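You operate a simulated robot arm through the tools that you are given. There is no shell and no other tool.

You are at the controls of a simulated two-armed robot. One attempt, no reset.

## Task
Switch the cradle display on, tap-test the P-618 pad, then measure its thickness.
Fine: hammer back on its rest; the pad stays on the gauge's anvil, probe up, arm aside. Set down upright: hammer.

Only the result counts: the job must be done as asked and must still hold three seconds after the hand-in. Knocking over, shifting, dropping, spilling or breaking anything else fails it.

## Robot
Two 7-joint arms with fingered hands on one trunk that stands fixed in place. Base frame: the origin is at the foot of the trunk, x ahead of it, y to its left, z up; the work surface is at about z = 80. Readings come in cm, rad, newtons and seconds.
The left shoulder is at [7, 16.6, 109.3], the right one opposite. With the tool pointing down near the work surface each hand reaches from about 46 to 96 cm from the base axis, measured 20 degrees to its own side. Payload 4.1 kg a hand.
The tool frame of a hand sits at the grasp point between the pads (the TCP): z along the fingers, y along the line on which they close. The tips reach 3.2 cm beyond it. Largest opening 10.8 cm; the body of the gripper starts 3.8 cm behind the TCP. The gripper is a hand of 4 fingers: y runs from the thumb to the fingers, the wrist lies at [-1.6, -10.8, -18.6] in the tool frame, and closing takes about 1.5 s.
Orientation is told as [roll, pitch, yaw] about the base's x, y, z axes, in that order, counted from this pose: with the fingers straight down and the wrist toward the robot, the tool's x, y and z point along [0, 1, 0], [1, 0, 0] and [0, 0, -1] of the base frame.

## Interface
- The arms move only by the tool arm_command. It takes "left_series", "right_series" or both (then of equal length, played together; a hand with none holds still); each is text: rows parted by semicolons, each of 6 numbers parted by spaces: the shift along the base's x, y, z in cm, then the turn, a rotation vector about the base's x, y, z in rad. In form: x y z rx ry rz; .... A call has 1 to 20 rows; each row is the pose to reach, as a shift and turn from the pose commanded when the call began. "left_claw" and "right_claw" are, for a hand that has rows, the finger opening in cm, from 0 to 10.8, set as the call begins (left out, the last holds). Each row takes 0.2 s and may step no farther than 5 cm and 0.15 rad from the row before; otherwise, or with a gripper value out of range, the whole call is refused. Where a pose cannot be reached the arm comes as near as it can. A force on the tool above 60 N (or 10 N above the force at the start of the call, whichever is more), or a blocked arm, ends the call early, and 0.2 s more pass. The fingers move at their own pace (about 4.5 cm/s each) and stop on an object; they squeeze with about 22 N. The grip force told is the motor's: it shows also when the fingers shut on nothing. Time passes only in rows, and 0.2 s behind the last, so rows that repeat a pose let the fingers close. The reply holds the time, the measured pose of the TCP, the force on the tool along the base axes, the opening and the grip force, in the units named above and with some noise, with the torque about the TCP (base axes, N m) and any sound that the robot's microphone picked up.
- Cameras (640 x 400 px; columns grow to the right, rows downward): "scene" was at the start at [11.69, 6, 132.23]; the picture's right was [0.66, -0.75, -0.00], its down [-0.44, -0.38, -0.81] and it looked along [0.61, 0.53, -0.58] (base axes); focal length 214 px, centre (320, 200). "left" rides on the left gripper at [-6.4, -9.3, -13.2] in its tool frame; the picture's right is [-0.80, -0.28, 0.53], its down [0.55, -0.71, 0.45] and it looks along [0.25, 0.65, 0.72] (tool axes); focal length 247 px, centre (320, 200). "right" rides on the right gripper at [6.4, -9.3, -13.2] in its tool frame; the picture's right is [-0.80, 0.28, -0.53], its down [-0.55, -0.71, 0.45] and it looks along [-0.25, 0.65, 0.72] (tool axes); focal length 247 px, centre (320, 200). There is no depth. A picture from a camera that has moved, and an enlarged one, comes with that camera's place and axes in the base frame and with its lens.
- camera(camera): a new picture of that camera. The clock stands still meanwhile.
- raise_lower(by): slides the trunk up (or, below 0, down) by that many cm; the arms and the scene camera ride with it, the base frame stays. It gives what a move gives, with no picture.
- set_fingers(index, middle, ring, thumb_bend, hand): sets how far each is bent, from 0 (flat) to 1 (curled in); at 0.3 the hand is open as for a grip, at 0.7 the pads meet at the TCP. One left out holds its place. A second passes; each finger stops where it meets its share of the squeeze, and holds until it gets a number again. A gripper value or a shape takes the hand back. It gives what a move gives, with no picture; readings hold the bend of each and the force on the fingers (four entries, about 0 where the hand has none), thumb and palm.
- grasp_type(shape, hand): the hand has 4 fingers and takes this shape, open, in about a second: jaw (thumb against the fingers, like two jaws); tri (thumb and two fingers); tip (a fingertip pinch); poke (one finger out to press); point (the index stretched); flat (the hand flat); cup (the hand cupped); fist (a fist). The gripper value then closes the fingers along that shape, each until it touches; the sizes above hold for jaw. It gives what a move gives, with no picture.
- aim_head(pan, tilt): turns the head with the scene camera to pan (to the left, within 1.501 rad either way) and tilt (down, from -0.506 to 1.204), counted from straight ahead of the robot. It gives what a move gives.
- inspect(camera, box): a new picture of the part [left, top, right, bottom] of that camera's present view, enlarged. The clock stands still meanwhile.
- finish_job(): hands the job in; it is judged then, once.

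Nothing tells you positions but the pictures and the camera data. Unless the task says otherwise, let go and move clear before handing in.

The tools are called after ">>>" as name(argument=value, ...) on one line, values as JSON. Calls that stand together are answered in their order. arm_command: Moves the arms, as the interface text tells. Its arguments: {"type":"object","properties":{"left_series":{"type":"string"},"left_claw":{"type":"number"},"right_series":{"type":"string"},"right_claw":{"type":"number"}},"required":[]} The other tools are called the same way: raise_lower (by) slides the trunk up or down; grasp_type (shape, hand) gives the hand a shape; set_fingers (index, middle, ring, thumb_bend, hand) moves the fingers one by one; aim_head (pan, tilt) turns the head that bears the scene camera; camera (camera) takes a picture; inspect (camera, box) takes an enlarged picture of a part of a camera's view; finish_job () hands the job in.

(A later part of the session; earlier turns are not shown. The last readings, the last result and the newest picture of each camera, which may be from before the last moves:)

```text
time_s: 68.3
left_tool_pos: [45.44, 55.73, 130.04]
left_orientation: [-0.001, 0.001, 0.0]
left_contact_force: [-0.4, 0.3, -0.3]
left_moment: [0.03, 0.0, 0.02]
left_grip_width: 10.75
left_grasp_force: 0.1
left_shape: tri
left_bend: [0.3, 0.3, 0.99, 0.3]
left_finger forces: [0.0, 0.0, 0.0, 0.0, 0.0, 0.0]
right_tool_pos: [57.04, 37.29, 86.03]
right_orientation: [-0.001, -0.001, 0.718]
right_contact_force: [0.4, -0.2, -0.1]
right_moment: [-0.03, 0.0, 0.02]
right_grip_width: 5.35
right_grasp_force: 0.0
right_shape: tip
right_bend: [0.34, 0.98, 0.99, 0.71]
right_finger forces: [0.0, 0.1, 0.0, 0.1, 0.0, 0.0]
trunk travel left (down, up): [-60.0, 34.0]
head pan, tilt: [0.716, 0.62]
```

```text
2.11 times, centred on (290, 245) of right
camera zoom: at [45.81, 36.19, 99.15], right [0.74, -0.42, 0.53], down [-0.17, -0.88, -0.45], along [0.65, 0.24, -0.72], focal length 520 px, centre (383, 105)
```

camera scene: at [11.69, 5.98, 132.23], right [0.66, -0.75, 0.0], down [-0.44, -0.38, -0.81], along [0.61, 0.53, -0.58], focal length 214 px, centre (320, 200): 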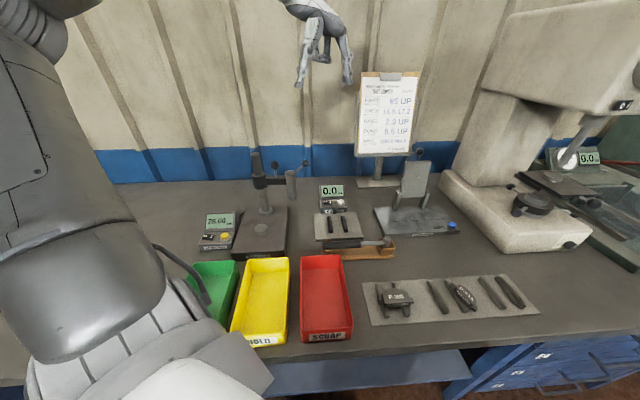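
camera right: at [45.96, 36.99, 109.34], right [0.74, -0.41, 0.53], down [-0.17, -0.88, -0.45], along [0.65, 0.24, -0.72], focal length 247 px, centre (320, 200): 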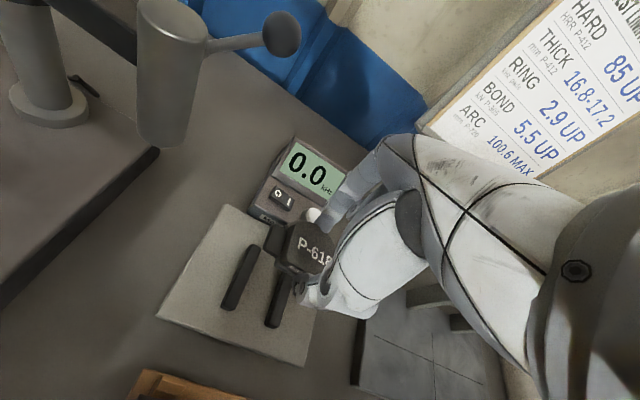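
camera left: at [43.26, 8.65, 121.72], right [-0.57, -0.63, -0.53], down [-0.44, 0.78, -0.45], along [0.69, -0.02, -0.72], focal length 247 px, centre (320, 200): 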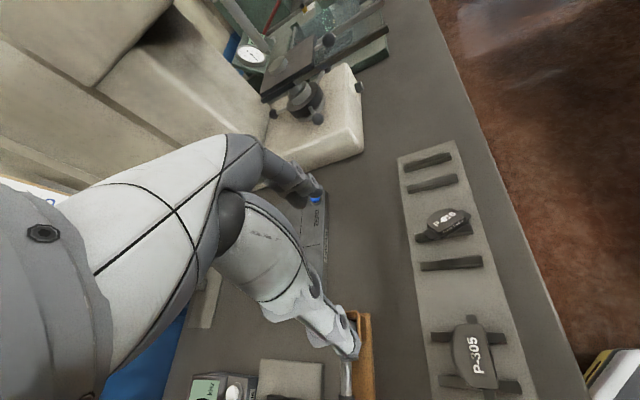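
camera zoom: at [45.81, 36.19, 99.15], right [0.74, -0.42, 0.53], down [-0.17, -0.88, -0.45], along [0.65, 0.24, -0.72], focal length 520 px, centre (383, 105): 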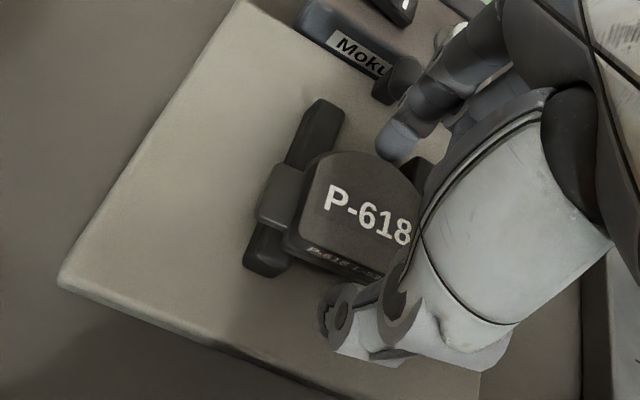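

The pad stands free on the rails. I'll rise and take a look from above, including the hammer.

>>> arm_command(right_series="0 0 2 0 0 0;0 0 5 0 0 0;0 0 9 0 0 0;-1 -2 13 0 0 0;-3 -5 15.5 0 0 0.02;-5 -7 17 0 0 0.04;-7 -9 17 0 0 0.06")

>>> camera(camera="right")

>>> inspect(camera="scene", box=[290, 160, 410, 270])

>>> inspect(camera="left", box=[400, 100, 640, 300])

```text
time_s: 69.9
left_tool_pos: [45.41, 55.69, 130.08]
left_orientation: [0.001, 0.0, 0.002]
left_contact_force: [0.8, -1.0, -0.6]
left_moment: [0.03, 0.01, 0.03]
left_grip_width: 10.74
left_grasp_force: 0.1
left_shape: tri
left_bend: [0.3, 0.3, 0.99, 0.3]
left_finger forces: [0.0, 0.0, 0.0, 0.1, 0.0, 0.0]
right_tool_pos: [49.92, 28.15, 103.3]
right_orientation: [0.0, -0.004, 0.777]
right_contact_force: [-0.4, -0.6, -0.3]
right_moment: [0.0, -0.03, -0.01]
right_grip_width: 5.36
right_grasp_force: 0.1
right_shape: tip
right_bend: [0.34, 0.98, 0.99, 0.71]
right_finger forces: [0.0, 0.0, 0.0, 0.1, 0.0, 0.1]
trunk travel left (down, up): [-60.0, 34.0]
head pan, tilt: [0.716, 0.62]
```

```text
taken
camera right: at [38.89, 26.37, 116.23], right [0.76, -0.37, 0.53], down [-0.12, -0.89, -0.45], along [0.64, 0.28, -0.72], focal length 247 px, centre (320, 200)
```

right: 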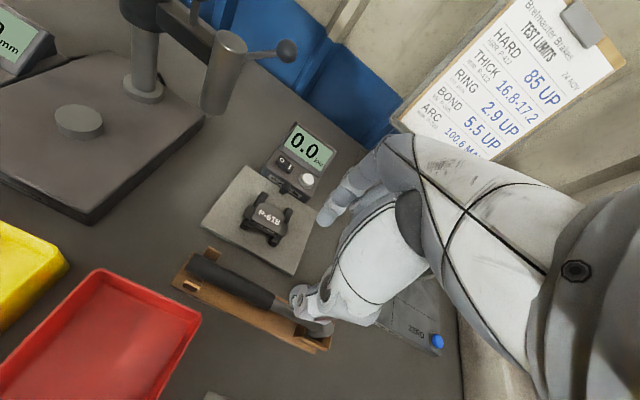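

```text
3.64 times, centred on (350, 215) of scene
camera zoom: at [11.66, 5.89, 132.24], right [0.66, -0.75, 0.0], down [-0.44, -0.38, -0.81], along [0.61, 0.54, -0.58], focal length 780 px, centre (211, 146)
```

zoom: 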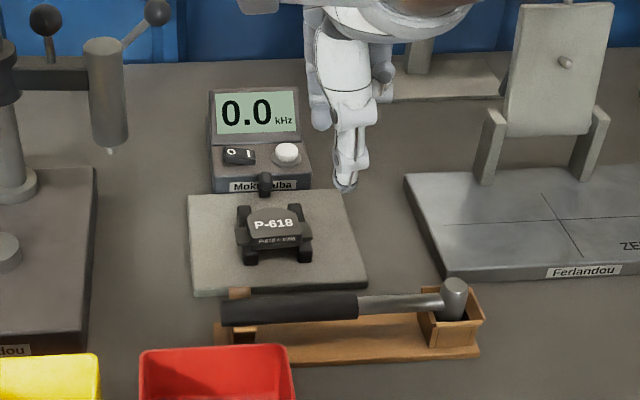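

```text
2.00 times, centred on (520, 200) of left
camera zoom: at [36.26, 49.31, 143.42], right [-0.28, -0.8, -0.53], down [-0.71, 0.55, -0.45], along [0.65, 0.25, -0.72], focal length 494 px, centre (-80, 200)
```

zoom: 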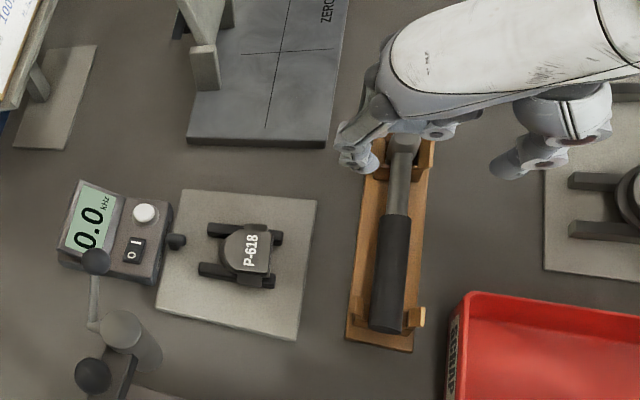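

The pad sits well on the cradle. Next the hammer: its handle runs at about −46° with its middle near (49.5, 29.5, 84.5), so I'll switch to the jaw shape and come down over it.

>>> grasp_type(shape="jaw", hand="right")

>>> arm_command(right_series="0 0.5 -3 0 0 -0.01;-0.1 0.95 -6 0 0 -0.017;-0.1 0.95 -9 0 0 -0.017;-0.1 0.95 -11.5 0 0 -0.017;-0.1 0.95 -11.5 0 0 -0.017", right_claw=7)

>>> camera(camera="right")

>>> inspect(camera="scene", box=[300, 180, 410, 280])

>>> inspect(camera="left", box=[460, 120, 640, 300])

```text
time_s: 70.8
left_tool_pos: [45.46, 55.79, 130.13]
left_orientation: [0.001, 0.001, 0.003]
left_contact_force: [-0.5, 0.1, 0.4]
left_moment: [0.02, -0.02, 0.0]
left_grip_width: 10.79
left_grasp_force: 0.2
left_shape: tri
left_bend: [0.3, 0.3, 0.99, 0.3]
left_finger forces: [0.0, 0.1, 0.1, 0.0, 0.0, 0.0]
right_tool_pos: [49.99, 28.4, 103.06]
right_orientation: [-0.002, -0.003, 0.775]
right_contact_force: [0.3, 0.5, 0.4]
right_moment: [-0.01, 0.01, 0.02]
right_grip_width: 10.76
right_grasp_force: 0.0
right_shape: jaw
right_bend: [0.3, 0.3, 0.3, 0.3]
right_finger forces: [0.0, 0.0, 0.0, 0.0, 0.1, 0.0]
trunk travel left (down, up): [-60.0, 34.0]
head pan, tilt: [0.716, 0.62]
```

```text
time_s: 72.0
left_tool_pos: [45.47, 55.65, 130.07]
left_orientation: [0.0, 0.0, 0.001]
left_contact_force: [-0.3, -1.0, 1.1]
left_moment: [-0.02, -0.02, 0.02]
left_grip_width: 10.78
left_grasp_force: 0.0
left_shape: tri
left_bend: [0.3, 0.3, 0.99, 0.3]
left_finger forces: [0.0, 0.0, 0.0, 0.1, 0.1, 0.0]
right_tool_pos: [50.03, 29.64, 91.48]
right_orientation: [-0.002, 0.0, 0.759]
right_contact_force: [0.2, -0.3, 0.3]
right_moment: [0.02, -0.01, 0.04]
right_grip_width: 7.04
right_grasp_force: 0.1
right_shape: jaw
right_bend: [0.27, 0.39, 0.36, 0.64]
right_finger forces: [0.1, 0.0, 0.0, 0.1, 0.0, 0.0]
trunk travel left (down, up): [-60.0, 34.0]
head pan, tilt: [0.716, 0.62]
```

```text
taken
camera right: at [38.81, 27.98, 104.56], right [0.75, -0.38, 0.53], down [-0.13, -0.88, -0.45], along [0.64, 0.27, -0.72], focal length 247 px, centre (320, 200)
```

right: 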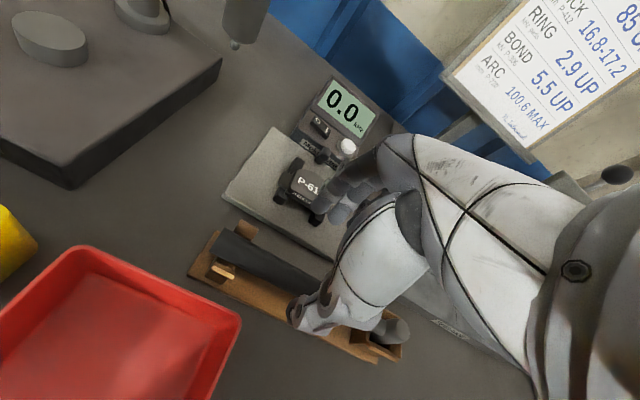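

```text
4.00 times, centred on (355, 230) of scene
camera zoom: at [11.65, 5.99, 132.23], right [0.66, -0.75, 0.0], down [-0.44, -0.38, -0.81], along [0.61, 0.53, -0.58], focal length 858 px, centre (180, 80)
```

zoom: 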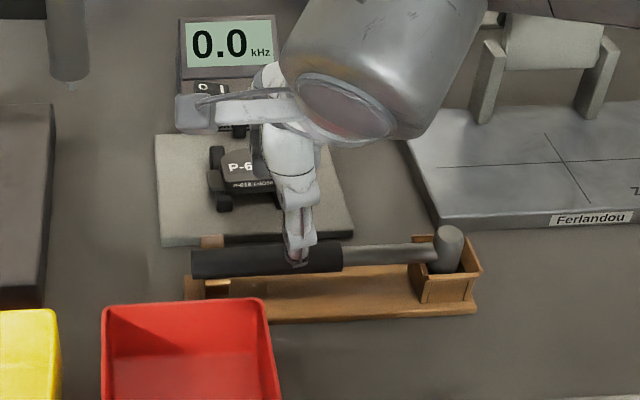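

```text
2.22 times, centred on (550, 210) of left
camera zoom: at [36.26, 49.41, 143.38], right [-0.28, -0.8, -0.53], down [-0.71, 0.55, -0.45], along [0.65, 0.25, -0.72], focal length 549 px, centre (-191, 178)
```

zoom: 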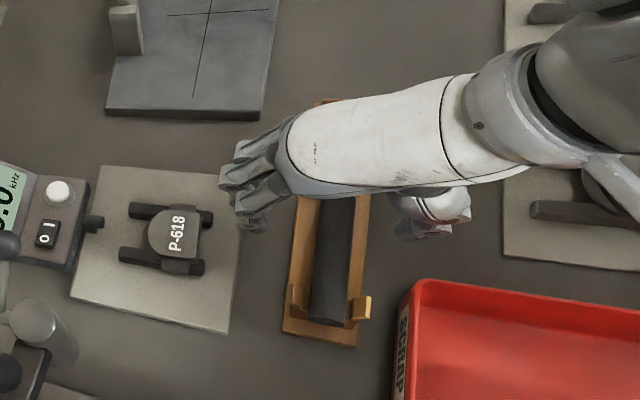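

The handle lies slightly to the thumb side of the grip centre. I'll shift by about 0.85 cm and descend around it.

>>> arm_command(right_series="-0.3 -0.3 -1 0 0 0;-0.62 -0.58 -2.5 0 0 0;-0.62 -0.58 -4.5 0 0 0;-0.62 -0.58 -5.8 0 0 0;-0.62 -0.58 -6.2 0 0 0;-0.62 -0.58 -6.2 0 0 0")

>>> camera(camera="right")

>>> inspect(camera="scene", box=[310, 200, 410, 280])

>>> inspect(camera="left", box=[460, 120, 640, 300])

```text
time_s: 73.4
left_tool_pos: [45.47, 55.88, 130.01]
left_orientation: [0.0, 0.001, 0.001]
left_contact_force: [-0.6, 0.2, 0.4]
left_moment: [-0.02, -0.02, 0.0]
left_grip_width: 10.79
left_grasp_force: 0.1
left_shape: tri
left_bend: [0.3, 0.3, 0.99, 0.3]
left_finger forces: [0.0, 0.0, 0.1, 0.1, 0.0, 0.1]
right_tool_pos: [49.2, 28.86, 85.5]
right_orientation: [-0.002, -0.001, 0.761]
right_contact_force: [-0.7, -1.0, -0.4]
right_moment: [0.0, 0.02, -0.02]
right_grip_width: 7.02
right_grasp_force: 0.1
right_shape: jaw
right_bend: [0.27, 0.39, 0.36, 0.64]
right_finger forces: [0.1, 0.0, 0.0, 0.1, 0.0, 0.1]
trunk travel left (down, up): [-60.0, 34.0]
head pan, tilt: [0.716, 0.62]
```

```text
taken
camera right: at [38.04, 27.09, 98.55], right [0.75, -0.38, 0.53], down [-0.13, -0.88, -0.45], along [0.64, 0.27, -0.72], focal length 247 px, centre (320, 200)
```

right: 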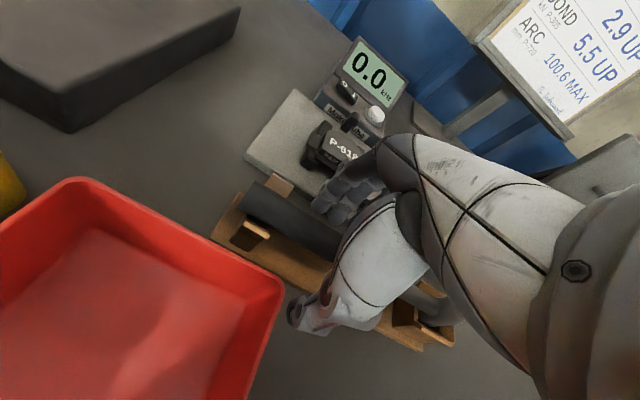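

```text
5.00 times, centred on (360, 240) of scene
camera zoom: at [11.69, 6.02, 132.23], right [0.66, -0.75, 0.0], down [-0.44, -0.38, -0.81], along [0.61, 0.53, -0.58], focal length 1072 px, centre (120, 0)
```

zoom: 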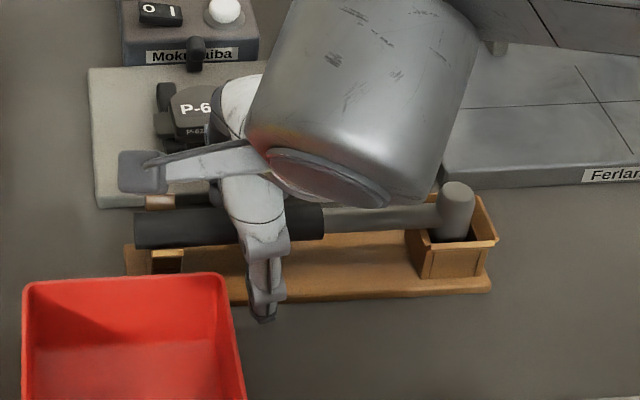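

```text
2.22 times, centred on (550, 210) of left
camera zoom: at [36.31, 49.45, 143.35], right [-0.28, -0.8, -0.53], down [-0.71, 0.55, -0.45], along [0.65, 0.25, -0.72], focal length 549 px, centre (-191, 178)
```

zoom: 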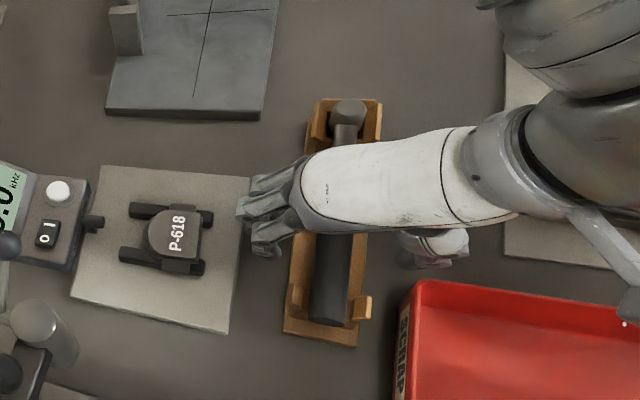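

The hand straddles the handle. I'll close in stages to find which side touches first, so the hammer isn't pushed sideways.

>>> arm_command(right_series="0 0 0 0 0 0;0 0 0 0 0 0;0 0 0 0 0 0;0 0 0 0 0 0", right_claw=4)

>>> camera(camera="right")

>>> inspect(camera="scene", box=[330, 210, 390, 270])

```text
time_s: 74.4
left_tool_pos: [45.53, 55.8, 130.04]
left_orientation: [0.0, 0.001, 0.002]
left_contact_force: [0.8, 0.4, 0.9]
left_moment: [0.02, -0.01, -0.01]
left_grip_width: 10.78
left_grasp_force: 0.0
left_shape: tri
left_bend: [0.3, 0.3, 0.99, 0.3]
left_finger forces: [0.1, 0.0, 0.0, 0.0, 0.0, 0.0]
right_tool_pos: [49.21, 28.67, 85.43]
right_orientation: [-0.003, -0.002, 0.761]
right_contact_force: [0.1, 0.3, 0.5]
right_moment: [-0.02, 0.0, 0.0]
right_grip_width: 4.02
right_grasp_force: 0.0
right_shape: jaw
right_bend: [0.74, 0.5, 0.48, 0.73]
right_finger forces: [0.1, 0.1, 0.0, 0.0, 0.0, 0.1]
trunk travel left (down, up): [-60.0, 34.0]
head pan, tilt: [0.716, 0.62]
```

```text
taken
camera right: at [38.03, 27.08, 98.57], right [0.75, -0.38, 0.53], down [-0.13, -0.88, -0.45], along [0.64, 0.27, -0.72], focal length 247 px, centre (320, 200)
```

right: 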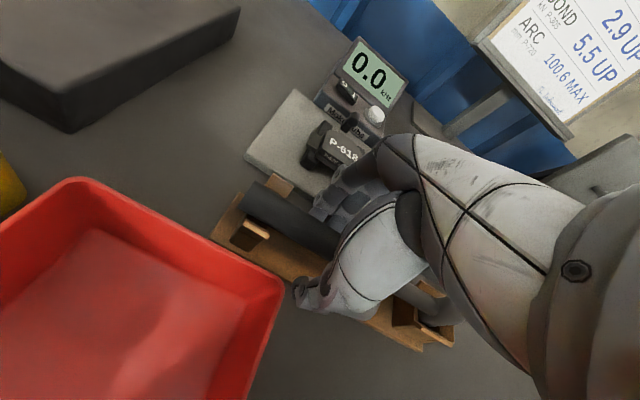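

```text
6.67 times, centred on (360, 240) of scene
camera zoom: at [11.69, 6.01, 132.23], right [0.66, -0.75, 0.0], down [-0.44, -0.38, -0.81], along [0.61, 0.53, -0.58], focal length 1430 px, centre (53, -67)
```

zoom: 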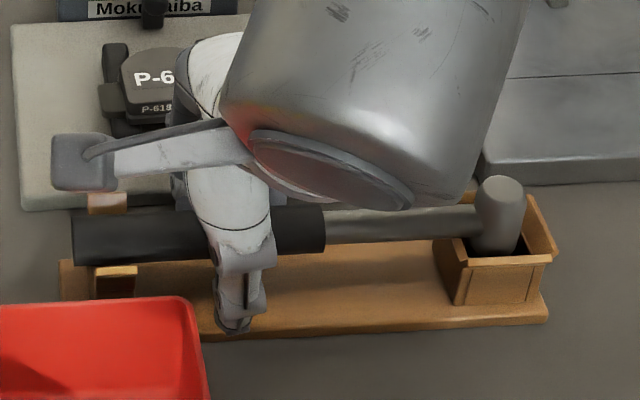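

The handle is nearer the fingers than the thumb. I'll shift the hand half a centimetre toward the finger side and close on the handle.

>>> arm_command(right_series="0.2 0.18 0 0 0 0;0.36 0.4 0 0 0 0;0.36 0.4 0 0 0 0", right_claw=3.4)

>>> inspect(camera="right", box=[200, 150, 380, 340])

```text
time_s: 75.2
left_tool_pos: [45.51, 55.71, 129.95]
left_orientation: [0.001, -0.001, 0.002]
left_contact_force: [0.3, 0.5, -0.2]
left_moment: [-0.01, -0.01, 0.02]
left_grip_width: 10.76
left_grasp_force: 0.2
left_shape: tri
left_bend: [0.3, 0.3, 0.99, 0.3]
left_finger forces: [0.1, 0.0, 0.1, 0.0, 0.0, 0.1]
right_tool_pos: [49.58, 29.15, 85.49]
right_orientation: [0.001, -0.003, 0.759]
right_contact_force: [-0.3, -0.1, 0.3]
right_moment: [0.03, 0.0, 0.0]
right_grip_width: 3.45
right_grasp_force: 0.1
right_shape: jaw
right_bend: [0.74, 0.53, 0.51, 0.74]
right_finger forces: [0.1, 0.1, 0.0, 0.0, 0.0, 0.0]
trunk travel left (down, up): [-60.0, 34.0]
head pan, tilt: [0.716, 0.62]
```

```text
2.11 times, centred on (290, 245) of right
camera zoom: at [38.4, 27.52, 98.57], right [0.75, -0.38, 0.53], down [-0.13, -0.88, -0.45], along [0.64, 0.27, -0.72], focal length 520 px, centre (383, 105)
```

zoom: 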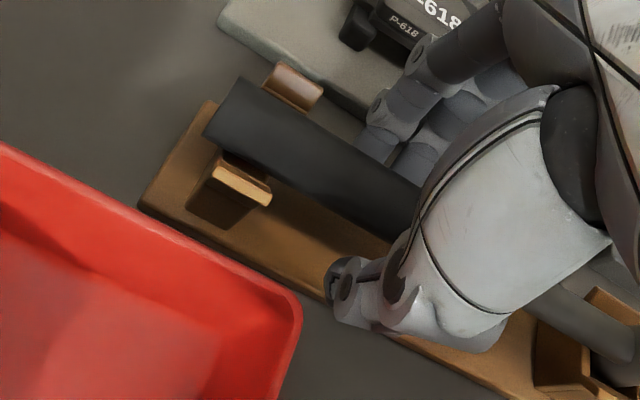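

>>> arm_command(right_series="0.15 0.14 0 0 0 0;0.22 0.2 0 0 0 0;0.22 0.2 0 0 0 0", right_claw=2.8)

>>> inspect(camera="right", box=[200, 150, 380, 340])

```text
time_s: 76.0
left_tool_pos: [45.51, 55.76, 130.07]
left_orientation: [0.001, 0.0, 0.001]
left_contact_force: [0.3, 0.5, -0.1]
left_moment: [-0.01, 0.01, 0.03]
left_grip_width: 10.79
left_grasp_force: 0.1
left_shape: tri
left_bend: [0.3, 0.3, 0.99, 0.3]
left_finger forces: [0.1, 0.0, 0.1, 0.1, 0.1, 0.0]
right_tool_pos: [49.76, 29.26, 85.33]
right_orientation: [-0.002, -0.002, 0.761]
right_contact_force: [0.8, -1.2, -0.6]
right_moment: [0.02, 0.0, -0.01]
right_grip_width: 2.83
right_grasp_force: 0.0
right_shape: jaw
right_bend: [0.74, 0.56, 0.54, 0.74]
right_finger forces: [0.1, 0.0, 0.0, 0.0, 0.0, 0.0]
trunk travel left (down, up): [-60.0, 34.0]
head pan, tilt: [0.716, 0.62]
```

```text
2.11 times, centred on (290, 245) of right
camera zoom: at [38.6, 27.69, 98.43], right [0.75, -0.38, 0.53], down [-0.13, -0.88, -0.45], along [0.64, 0.27, -0.72], focal length 520 px, centre (383, 105)
```

zoom: 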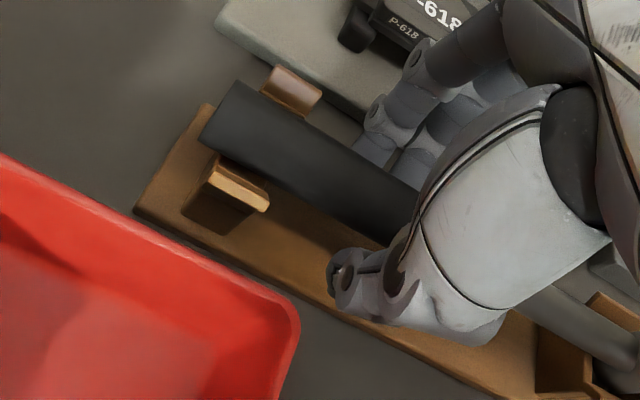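

Still no touch at 2.8 cm, so the handle is well inside. I'll close fully on it.

>>> arm_command(right_series="0 0 0 0 0 0;0 0 0 0 0 0;0 0 0 0 0 0;0 0 0 0 0 0;0 0 0 0 0 0", right_claw=1)

>>> inspect(camera="right", box=[200, 150, 380, 340])

>>> inspect(camera="scene", box=[310, 200, 410, 280])

```text
time_s: 77.2
left_tool_pos: [45.51, 55.78, 130.06]
left_orientation: [0.001, 0.001, 0.0]
left_contact_force: [-1.5, 0.3, 1.2]
left_moment: [-0.03, 0.0, 0.0]
left_grip_width: 10.79
left_grasp_force: 0.1
left_shape: tri
left_bend: [0.3, 0.3, 0.99, 0.3]
left_finger forces: [0.0, 0.0, 0.1, 0.1, 0.1, 0.1]
right_tool_pos: [49.72, 29.37, 85.36]
right_orientation: [-0.001, -0.002, 0.761]
right_contact_force: [-0.4, 0.1, -0.1]
right_moment: [0.0, -0.01, -0.02]
right_grip_width: 1.03
right_grasp_force: 0.0
right_shape: jaw
right_bend: [0.72, 0.65, 0.64, 0.73]
right_finger forces: [0.1, 0.1, 0.1, 0.0, 0.4, 0.0]
trunk travel left (down, up): [-60.0, 34.0]
head pan, tilt: [0.716, 0.62]
```

```text
2.11 times, centred on (290, 245) of right
camera zoom: at [38.6, 27.69, 98.44], right [0.75, -0.38, 0.53], down [-0.13, -0.88, -0.45], along [0.64, 0.27, -0.72], focal length 520 px, centre (383, 105)
```

zoom: 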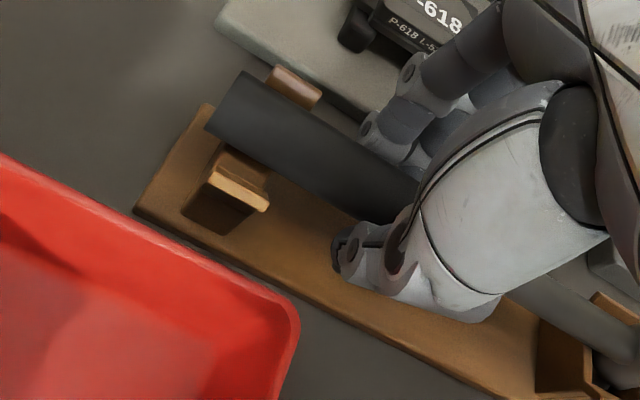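

```text
5.00 times, centred on (360, 240) of scene
camera zoom: at [11.68, 6.0, 132.23], right [0.66, -0.75, 0.0], down [-0.44, -0.38, -0.81], along [0.61, 0.53, -0.58], focal length 1072 px, centre (120, 0)
```

zoom: 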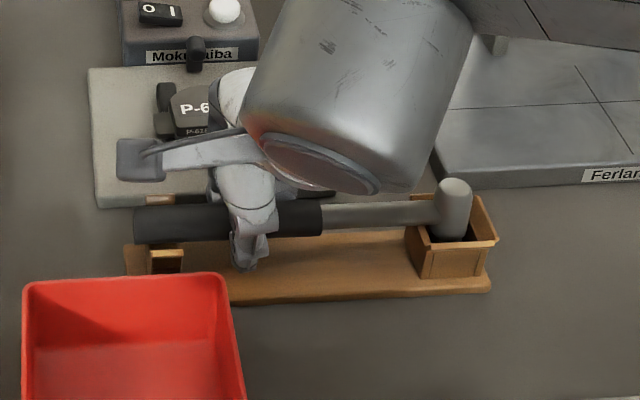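

>>> arm_command(right_series="0 0 0 0 0 0;0 0 0 0 0 0;0 0 0 0 0 0;0 0 0 0 0 0", right_claw=0)

>>> inspect(camera="right", box=[200, 150, 380, 340])

>>> inspect(camera="scene", box=[310, 200, 410, 280])

```text
time_s: 78.2
left_tool_pos: [45.4, 55.7, 130.08]
left_orientation: [-0.001, 0.0, 0.002]
left_contact_force: [-0.5, 0.1, 0.2]
left_moment: [0.02, 0.01, -0.03]
left_grip_width: 10.76
left_grasp_force: 0.1
left_shape: tri
left_bend: [0.3, 0.3, 0.99, 0.3]
left_finger forces: [0.1, 0.0, 0.0, 0.1, 0.0, 0.0]
right_tool_pos: [49.82, 29.37, 85.3]
right_orientation: [-0.003, -0.003, 0.762]
right_contact_force: [-0.6, -0.8, -0.4]
right_moment: [0.0, 0.03, 0.06]
right_grip_width: 1.07
right_grasp_force: 21.9
right_shape: jaw
right_bend: [0.72, 0.7, 0.68, 0.77]
right_finger forces: [8.7, 2.9, 1.9, 0.0, 15.0, 0.0]
trunk travel left (down, up): [-60.0, 34.0]
head pan, tilt: [0.716, 0.62]
```

```text
2.11 times, centred on (290, 245) of right
camera zoom: at [38.6, 27.68, 98.44], right [0.75, -0.38, 0.53], down [-0.13, -0.88, -0.45], along [0.64, 0.27, -0.72], focal length 520 px, centre (383, 105)
```

zoom: 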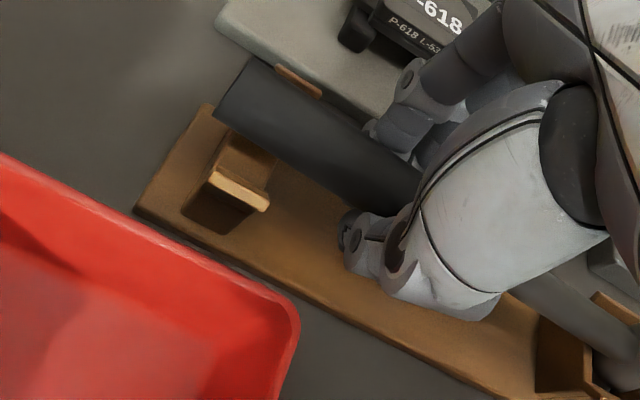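

```text
5.00 times, centred on (360, 240) of scene
camera zoom: at [11.68, 5.99, 132.23], right [0.66, -0.75, 0.0], down [-0.44, -0.38, -0.81], along [0.61, 0.53, -0.58], focal length 1072 px, centre (120, 0)
```

zoom: 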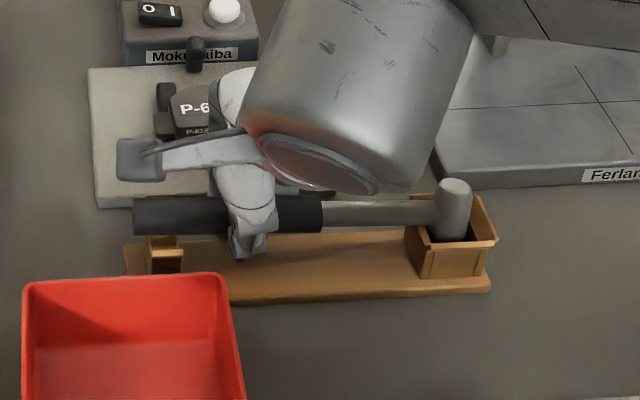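

The fingers have scooped under the handle and hold it with 22 N. I'll lift slightly and see whether the hammer stays level.

>>> arm_command(right_series="0 0 0.5 0 0 0;0 0 1.2 0 0 0;0 0 2 0 0 0")

>>> inspect(camera="scene", box=[310, 200, 410, 280])

>>> inspect(camera="right", box=[200, 150, 480, 380])

```text
time_s: 79.0
left_tool_pos: [45.53, 55.72, 130.02]
left_orientation: [-0.001, 0.0, 0.001]
left_contact_force: [0.3, 0.1, 0.0]
left_moment: [-0.01, -0.02, 0.01]
left_grip_width: 10.76
left_grasp_force: 0.1
left_shape: tri
left_bend: [0.3, 0.3, 0.99, 0.3]
left_finger forces: [0.1, 0.0, 0.1, 0.0, 0.0, 0.0]
right_tool_pos: [49.8, 29.26, 87.4]
right_orientation: [-0.003, -0.003, 0.762]
right_contact_force: [0.3, 0.3, -1.8]
right_moment: [0.06, 0.03, 0.08]
right_grip_width: 1.06
right_grasp_force: 21.3
right_shape: jaw
right_bend: [0.72, 0.71, 0.68, 0.77]
right_finger forces: [8.5, 3.0, 2.6, 0.0, 14.2, 0.0]
trunk travel left (down, up): [-60.0, 34.0]
head pan, tilt: [0.716, 0.62]
```

```text
5.00 times, centred on (360, 240) of scene
camera zoom: at [11.71, 6.02, 132.22], right [0.66, -0.75, 0.0], down [-0.44, -0.38, -0.81], along [0.61, 0.53, -0.58], focal length 1072 px, centre (120, 0)
```

zoom: 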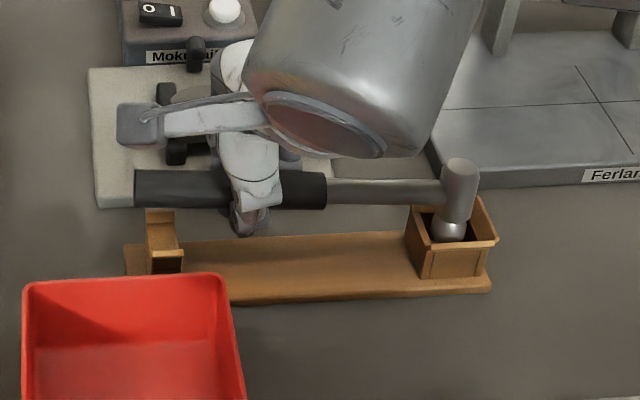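

```text
1.74 times, centred on (340, 265) of right
camera zoom: at [38.64, 27.7, 100.44], right [0.75, -0.38, 0.53], down [-0.13, -0.88, -0.45], along [0.64, 0.27, -0.72], focal length 430 px, centre (285, 87)
```

zoom: 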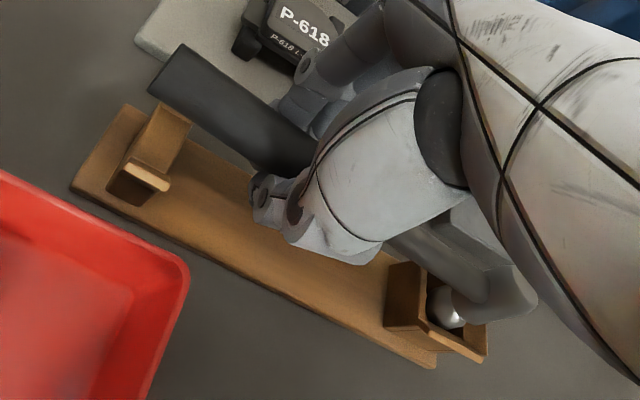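

The hammer lifts level; its head has a steel ball at the bottom. I'll raise it clear of the rest.

>>> arm_command(right_series="0 0 1 0 0 0;0 0 2.5 0 0 0;0 0 4 0 0 0;0 0 6 0 0 0;0 0 8 0 0 0")

>>> inspect(camera="scene", box=[300, 160, 420, 280])

>>> inspect(camera="left", box=[400, 60, 640, 300])

```text
time_s: 80.2
left_tool_pos: [45.5, 55.76, 130.01]
left_orientation: [0.001, 0.001, 0.0]
left_contact_force: [-0.9, -0.1, -0.4]
left_moment: [0.01, 0.03, -0.01]
left_grip_width: 10.81
left_grasp_force: 0.1
left_shape: tri
left_bend: [0.3, 0.3, 0.99, 0.3]
left_finger forces: [0.0, 0.0, 0.0, 0.0, 0.0, 0.1]
right_tool_pos: [49.85, 29.5, 95.58]
right_orientation: [0.0, -0.002, 0.762]
right_contact_force: [-0.2, 0.9, -1.3]
right_moment: [0.04, 0.04, 0.03]
right_grip_width: 1.09
right_grasp_force: 22.1
right_shape: jaw
right_bend: [0.72, 0.71, 0.69, 0.78]
right_finger forces: [9.8, 2.6, 2.1, 0.1, 14.0, 0.0]
trunk travel left (down, up): [-60.0, 34.0]
head pan, tilt: [0.716, 0.62]
```

```text
3.33 times, centred on (360, 220) of scene
camera zoom: at [11.66, 6.01, 132.23], right [0.66, -0.75, 0.0], down [-0.44, -0.38, -0.81], along [0.61, 0.53, -0.58], focal length 715 px, centre (187, 133)
```

zoom: 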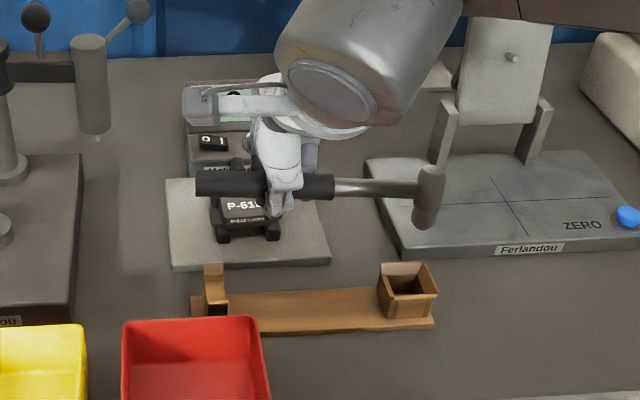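

```text
1.67 times, centred on (520, 180) of left
camera zoom: at [36.27, 49.44, 143.36], right [-0.28, -0.8, -0.53], down [-0.71, 0.55, -0.45], along [0.65, 0.25, -0.72], focal length 412 px, centre (-13, 233)
```

zoom: 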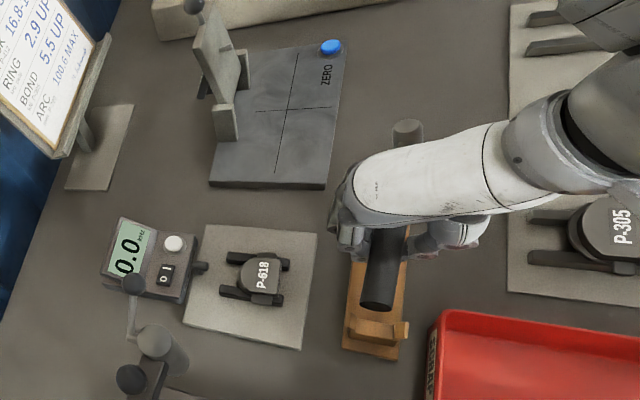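

The hammer is held firmly and level, with the ball about 4.8 cm below the TCP and 12.6 cm out. I'll swing it round so the ball hovers above the pad while the hand stays clear of the gauge.

>>> arm_command(right_series="-0.8 1.8 0.5 0 0 0.09;-1.7 3.7 1 0 0 0.18;-2.5 5.6 1.5 0 0 0.27;-3.4 7.4 2 0 0 0.36;-4.2 9.3 2.4 0 0 0.45;-5.05 11.15 2.4 0 0 0.55;-5.05 11.15 2.4 0 0 0.55")

>>> camera(camera="scene")

>>> inspect(camera="scene", box=[270, 140, 390, 260])

>>> camera(camera="left")

```text
time_s: 81.8
left_tool_pos: [45.55, 55.77, 130.09]
left_orientation: [0.0, -0.001, 0.004]
left_contact_force: [1.4, -0.8, -0.1]
left_moment: [0.01, 0.03, 0.01]
left_grip_width: 10.79
left_grasp_force: 0.0
left_shape: tri
left_bend: [0.3, 0.3, 0.99, 0.3]
left_finger forces: [0.0, 0.1, 0.0, 0.0, 0.0, 0.0]
right_tool_pos: [44.59, 40.45, 97.85]
right_orientation: [-0.001, -0.002, 1.31]
right_contact_force: [0.1, -0.5, -1.6]
right_moment: [-0.03, 0.06, 0.03]
right_grip_width: 1.1
right_grasp_force: 22.6
right_shape: jaw
right_bend: [0.72, 0.71, 0.69, 0.78]
right_finger forces: [9.5, 2.3, 2.1, 0.0, 13.7, 0.0]
trunk travel left (down, up): [-60.0, 34.0]
head pan, tilt: [0.716, 0.62]
```

```text
taken
camera scene: at [11.71, 5.96, 132.23], right [0.66, -0.75, 0.0], down [-0.44, -0.38, -0.81], along [0.61, 0.53, -0.58], focal length 214 px, centre (320, 200)
```

scene: 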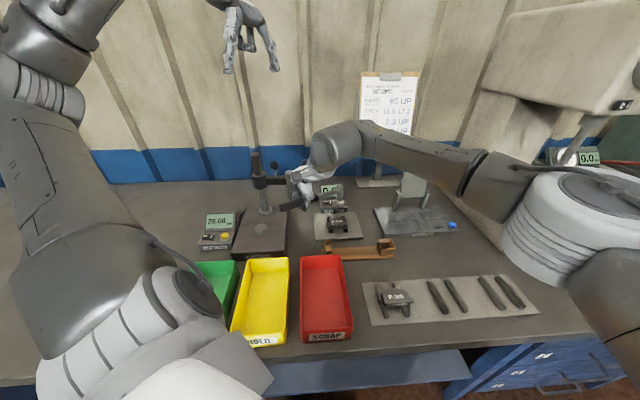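

```text
3.33 times, centred on (330, 200) of scene
camera zoom: at [11.71, 5.96, 132.23], right [0.66, -0.75, 0.0], down [-0.44, -0.38, -0.81], along [0.61, 0.53, -0.58], focal length 715 px, centre (287, 200)
```

zoom: 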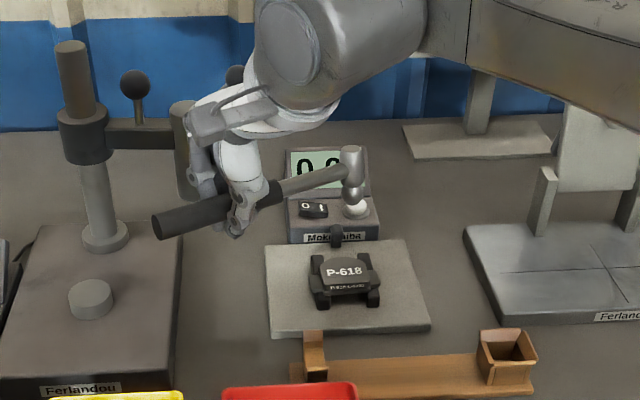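

```text
taken
camera left: at [36.32, 49.38, 143.37], right [-0.28, -0.8, -0.53], down [-0.71, 0.55, -0.45], along [0.65, 0.25, -0.72], focal length 247 px, centre (320, 200)
```

left: 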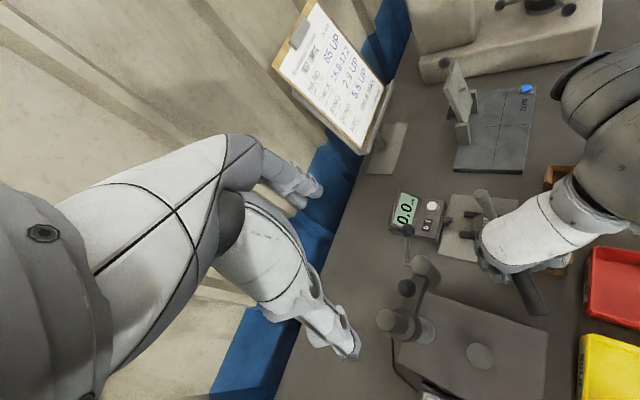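

The reach works and the ball hovers roughly over the pad. I'll check the offset from the left camera's view too.

>>> inspect(camera="left", box=[400, 160, 520, 280])

>>> camera(camera="right")

```text
3.33 times, centred on (460, 220) of left
camera zoom: at [36.32, 49.38, 143.37], right [-0.28, -0.8, -0.53], down [-0.71, 0.55, -0.45], along [0.65, 0.25, -0.72], focal length 823 px, centre (-147, 133)
```

zoom: 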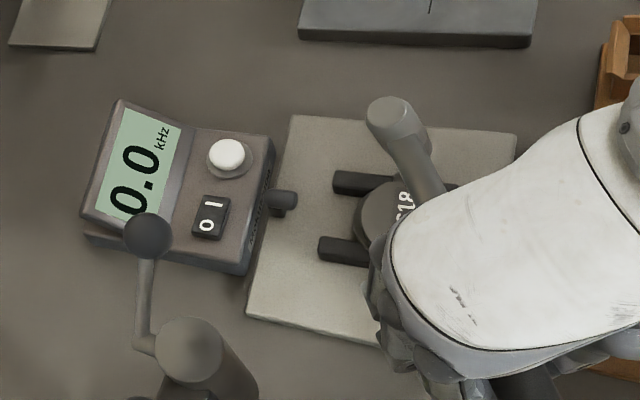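

```text
taken
camera right: at [36.05, 33.38, 110.91], right [0.84, 0.07, 0.53], down [0.35, -0.82, -0.45], along [0.41, 0.57, -0.72], focal length 247 px, centre (320, 200)
```

right: 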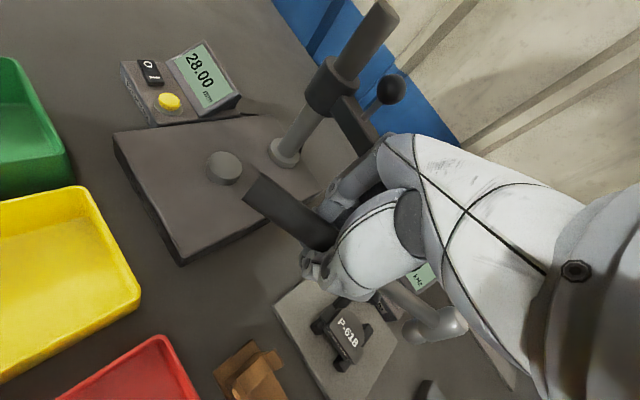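

The head is within about 0.5 cm of the pad's centre. I'll trim it and descend to just above the pad.

>>> arm_command(right_series="0 0.3 -2 0 0 0;0 0.4 -4 0 0 0;0 0.4 -6 0 0 0;0 0.4 -7.3 0 0 0;0 0.4 -7.3 0 0 0")

>>> inspect(camera="scene", box=[300, 180, 370, 250])

>>> inspect(camera="left", box=[400, 160, 520, 280])

```text
time_s: 83.0
left_tool_pos: [45.67, 55.8, 130.01]
left_orientation: [-0.001, -0.001, 0.0]
left_contact_force: [0.0, -0.7, 0.3]
left_moment: [0.0, 0.01, -0.01]
left_grip_width: 10.79
left_grasp_force: 0.0
left_shape: tri
left_bend: [0.3, 0.3, 0.99, 0.3]
left_finger forces: [0.0, 0.0, 0.0, 0.1, 0.0, 0.0]
right_tool_pos: [44.8, 40.85, 90.54]
right_orientation: [0.0, -0.003, 1.311]
right_contact_force: [0.3, 1.1, -0.7]
right_moment: [-0.01, -0.02, 0.0]
right_grip_width: 1.09
right_grasp_force: 21.9
right_shape: jaw
right_bend: [0.72, 0.71, 0.69, 0.78]
right_finger forces: [9.5, 2.5, 2.1, 0.0, 13.8, 0.0]
trunk travel left (down, up): [-60.0, 34.0]
head pan, tilt: [0.716, 0.62]
```

```text
5.71 times, centred on (335, 215) of scene
camera zoom: at [11.69, 6.01, 132.23], right [0.66, -0.75, 0.0], down [-0.44, -0.38, -0.81], along [0.61, 0.53, -0.58], focal length 1226 px, centre (234, 114)
```

zoom: 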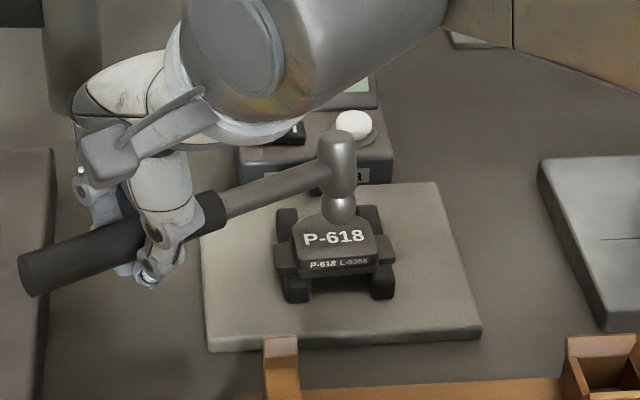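

```text
3.33 times, centred on (460, 220) of left
camera zoom: at [36.3, 49.44, 143.36], right [-0.28, -0.8, -0.53], down [-0.71, 0.55, -0.45], along [0.65, 0.25, -0.72], focal length 823 px, centre (-147, 133)
```

zoom: 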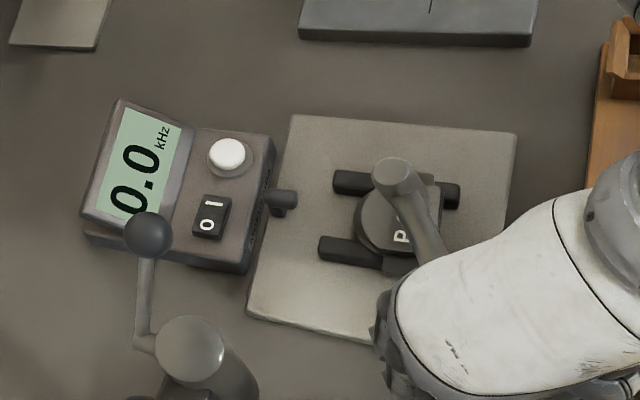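

The ball hangs about 1.6 cm above the middle of the pad. I'll make a short tap and come straight back up.

>>> arm_command(right_series="0 0 -0.5 0 0 0;0 0 -2.0 0 0 0;0 0 0.5 0 0 0;0 0 1.5 0 0 0")

>>> inspect(camera="scene", box=[300, 170, 370, 250])

>>> inspect(camera="left", box=[400, 160, 520, 280])

```text
time_s: 84.0
left_tool_pos: [45.48, 55.81, 130.0]
left_orientation: [0.001, 0.001, 0.001]
left_contact_force: [0.4, -0.1, 0.2]
left_moment: [0.01, 0.0, -0.01]
left_grip_width: 10.8
left_grasp_force: 0.0
left_shape: tri
left_bend: [0.3, 0.3, 0.99, 0.3]
left_finger forces: [0.0, 0.0, 0.1, 0.0, 0.0, 0.1]
right_tool_pos: [44.64, 40.87, 91.84]
right_orientation: [-0.002, -0.001, 1.311]
right_contact_force: [-0.3, 0.0, -2.2]
right_moment: [0.0, 0.06, 0.0]
right_grip_width: 1.09
right_grasp_force: 22.2
right_shape: jaw
right_bend: [0.72, 0.71, 0.69, 0.78]
right_finger forces: [9.6, 2.4, 2.1, 0.1, 13.7, 0.1]
trunk travel left (down, up): [-60.0, 34.0]
head pan, tilt: [0.716, 0.62]
```

```text
5.00 times, centred on (335, 210) of scene
camera zoom: at [11.71, 6.04, 132.22], right [0.66, -0.75, 0.0], down [-0.44, -0.38, -0.81], along [0.61, 0.53, -0.58], focal length 1072 px, centre (245, 150)
```

zoom: 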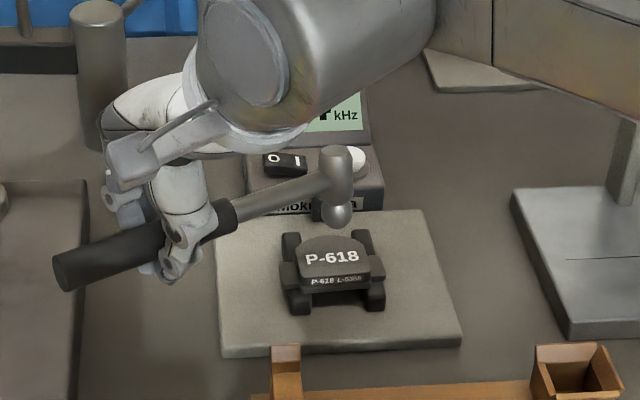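

```text
3.33 times, centred on (460, 220) of left
camera zoom: at [36.33, 49.47, 143.33], right [-0.28, -0.8, -0.53], down [-0.71, 0.55, -0.45], along [0.65, 0.25, -0.72], focal length 823 px, centre (-147, 133)
```

zoom: 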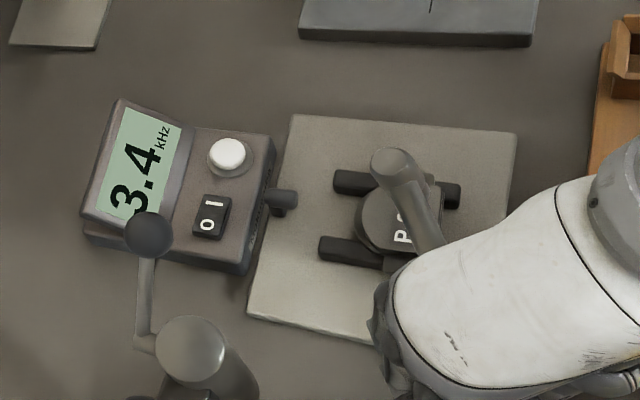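

The display reads 3.4 kHz, so the tap test worked. Now I'll return the hammer by retracing the path to its rest.

>>> arm_command(right_series="0 -0.2 2.5 0 0 0;0 -0.4 5 0 0 0;0 -0.4 6.5 0 0 0;0.8 -2.3 6.5 0 0 -0.1;1.7 -4.2 6.5 0 0 -0.19;2.5 -6 6.5 0 0 -0.28;3.4 -7.9 6.5 0 0 -0.37;4.2 -9.7 6.5 0 0 -0.46;5.05 -11.55 6 0 0 -0.55;5.05 -11.55 3.4 0 0 -0.55;5.05 -11.55 1.4 0 0 -0.55;5.05 -11.55 1.4 0 0 -0.55")

>>> inspect(camera="scene", box=[300, 180, 410, 280])

>>> inspect(camera="left", box=[430, 90, 640, 300])

>>> camera(camera="right")

```text
time_s: 86.6
left_tool_pos: [45.47, 55.76, 130.13]
left_orientation: [0.0, 0.0, 0.002]
left_contact_force: [0.6, -0.2, 0.5]
left_moment: [-0.01, -0.01, -0.01]
left_grip_width: 10.76
left_grasp_force: 0.1
left_shape: tri
left_bend: [0.3, 0.3, 0.99, 0.3]
left_finger forces: [0.0, 0.0, 0.0, 0.0, 0.0, 0.0]
right_tool_pos: [49.99, 29.18, 93.29]
right_orientation: [-0.003, -0.002, 0.762]
right_contact_force: [0.5, 0.3, -1.3]
right_moment: [0.03, 0.01, 0.05]
right_grip_width: 1.07
right_grasp_force: 22.3
right_shape: jaw
right_bend: [0.72, 0.71, 0.7, 0.78]
right_finger forces: [9.6, 2.2, 2.2, 0.0, 13.6, 0.1]
trunk travel left (down, up): [-60.0, 34.0]
head pan, tilt: [0.716, 0.62]
```

```text
4.00 times, centred on (355, 230) of scene
camera zoom: at [11.68, 5.99, 132.23], right [0.66, -0.75, 0.0], down [-0.44, -0.38, -0.81], along [0.61, 0.53, -0.58], focal length 858 px, centre (180, 80)
```

zoom: 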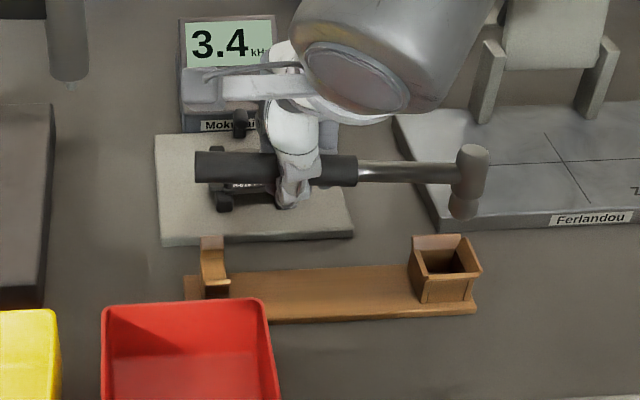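

```text
1.90 times, centred on (535, 195) of left
camera zoom: at [36.3, 49.42, 143.37], right [-0.28, -0.8, -0.53], down [-0.71, 0.55, -0.45], along [0.65, 0.25, -0.72], focal length 470 px, centre (-90, 210)
```

zoom: 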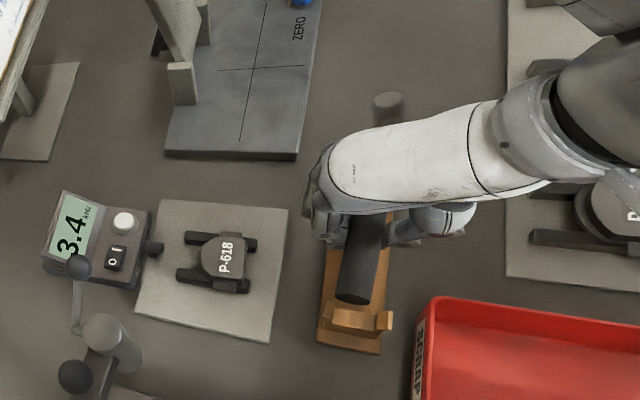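

```text
taken
camera right: at [38.81, 27.55, 106.34], right [0.75, -0.38, 0.53], down [-0.13, -0.88, -0.45], along [0.64, 0.27, -0.72], focal length 247 px, centre (320, 200)
```

right: 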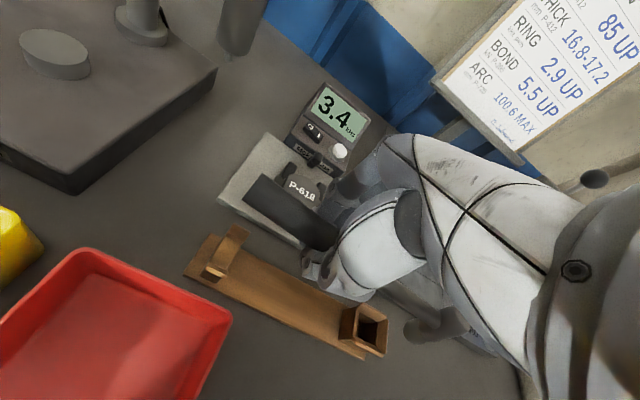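

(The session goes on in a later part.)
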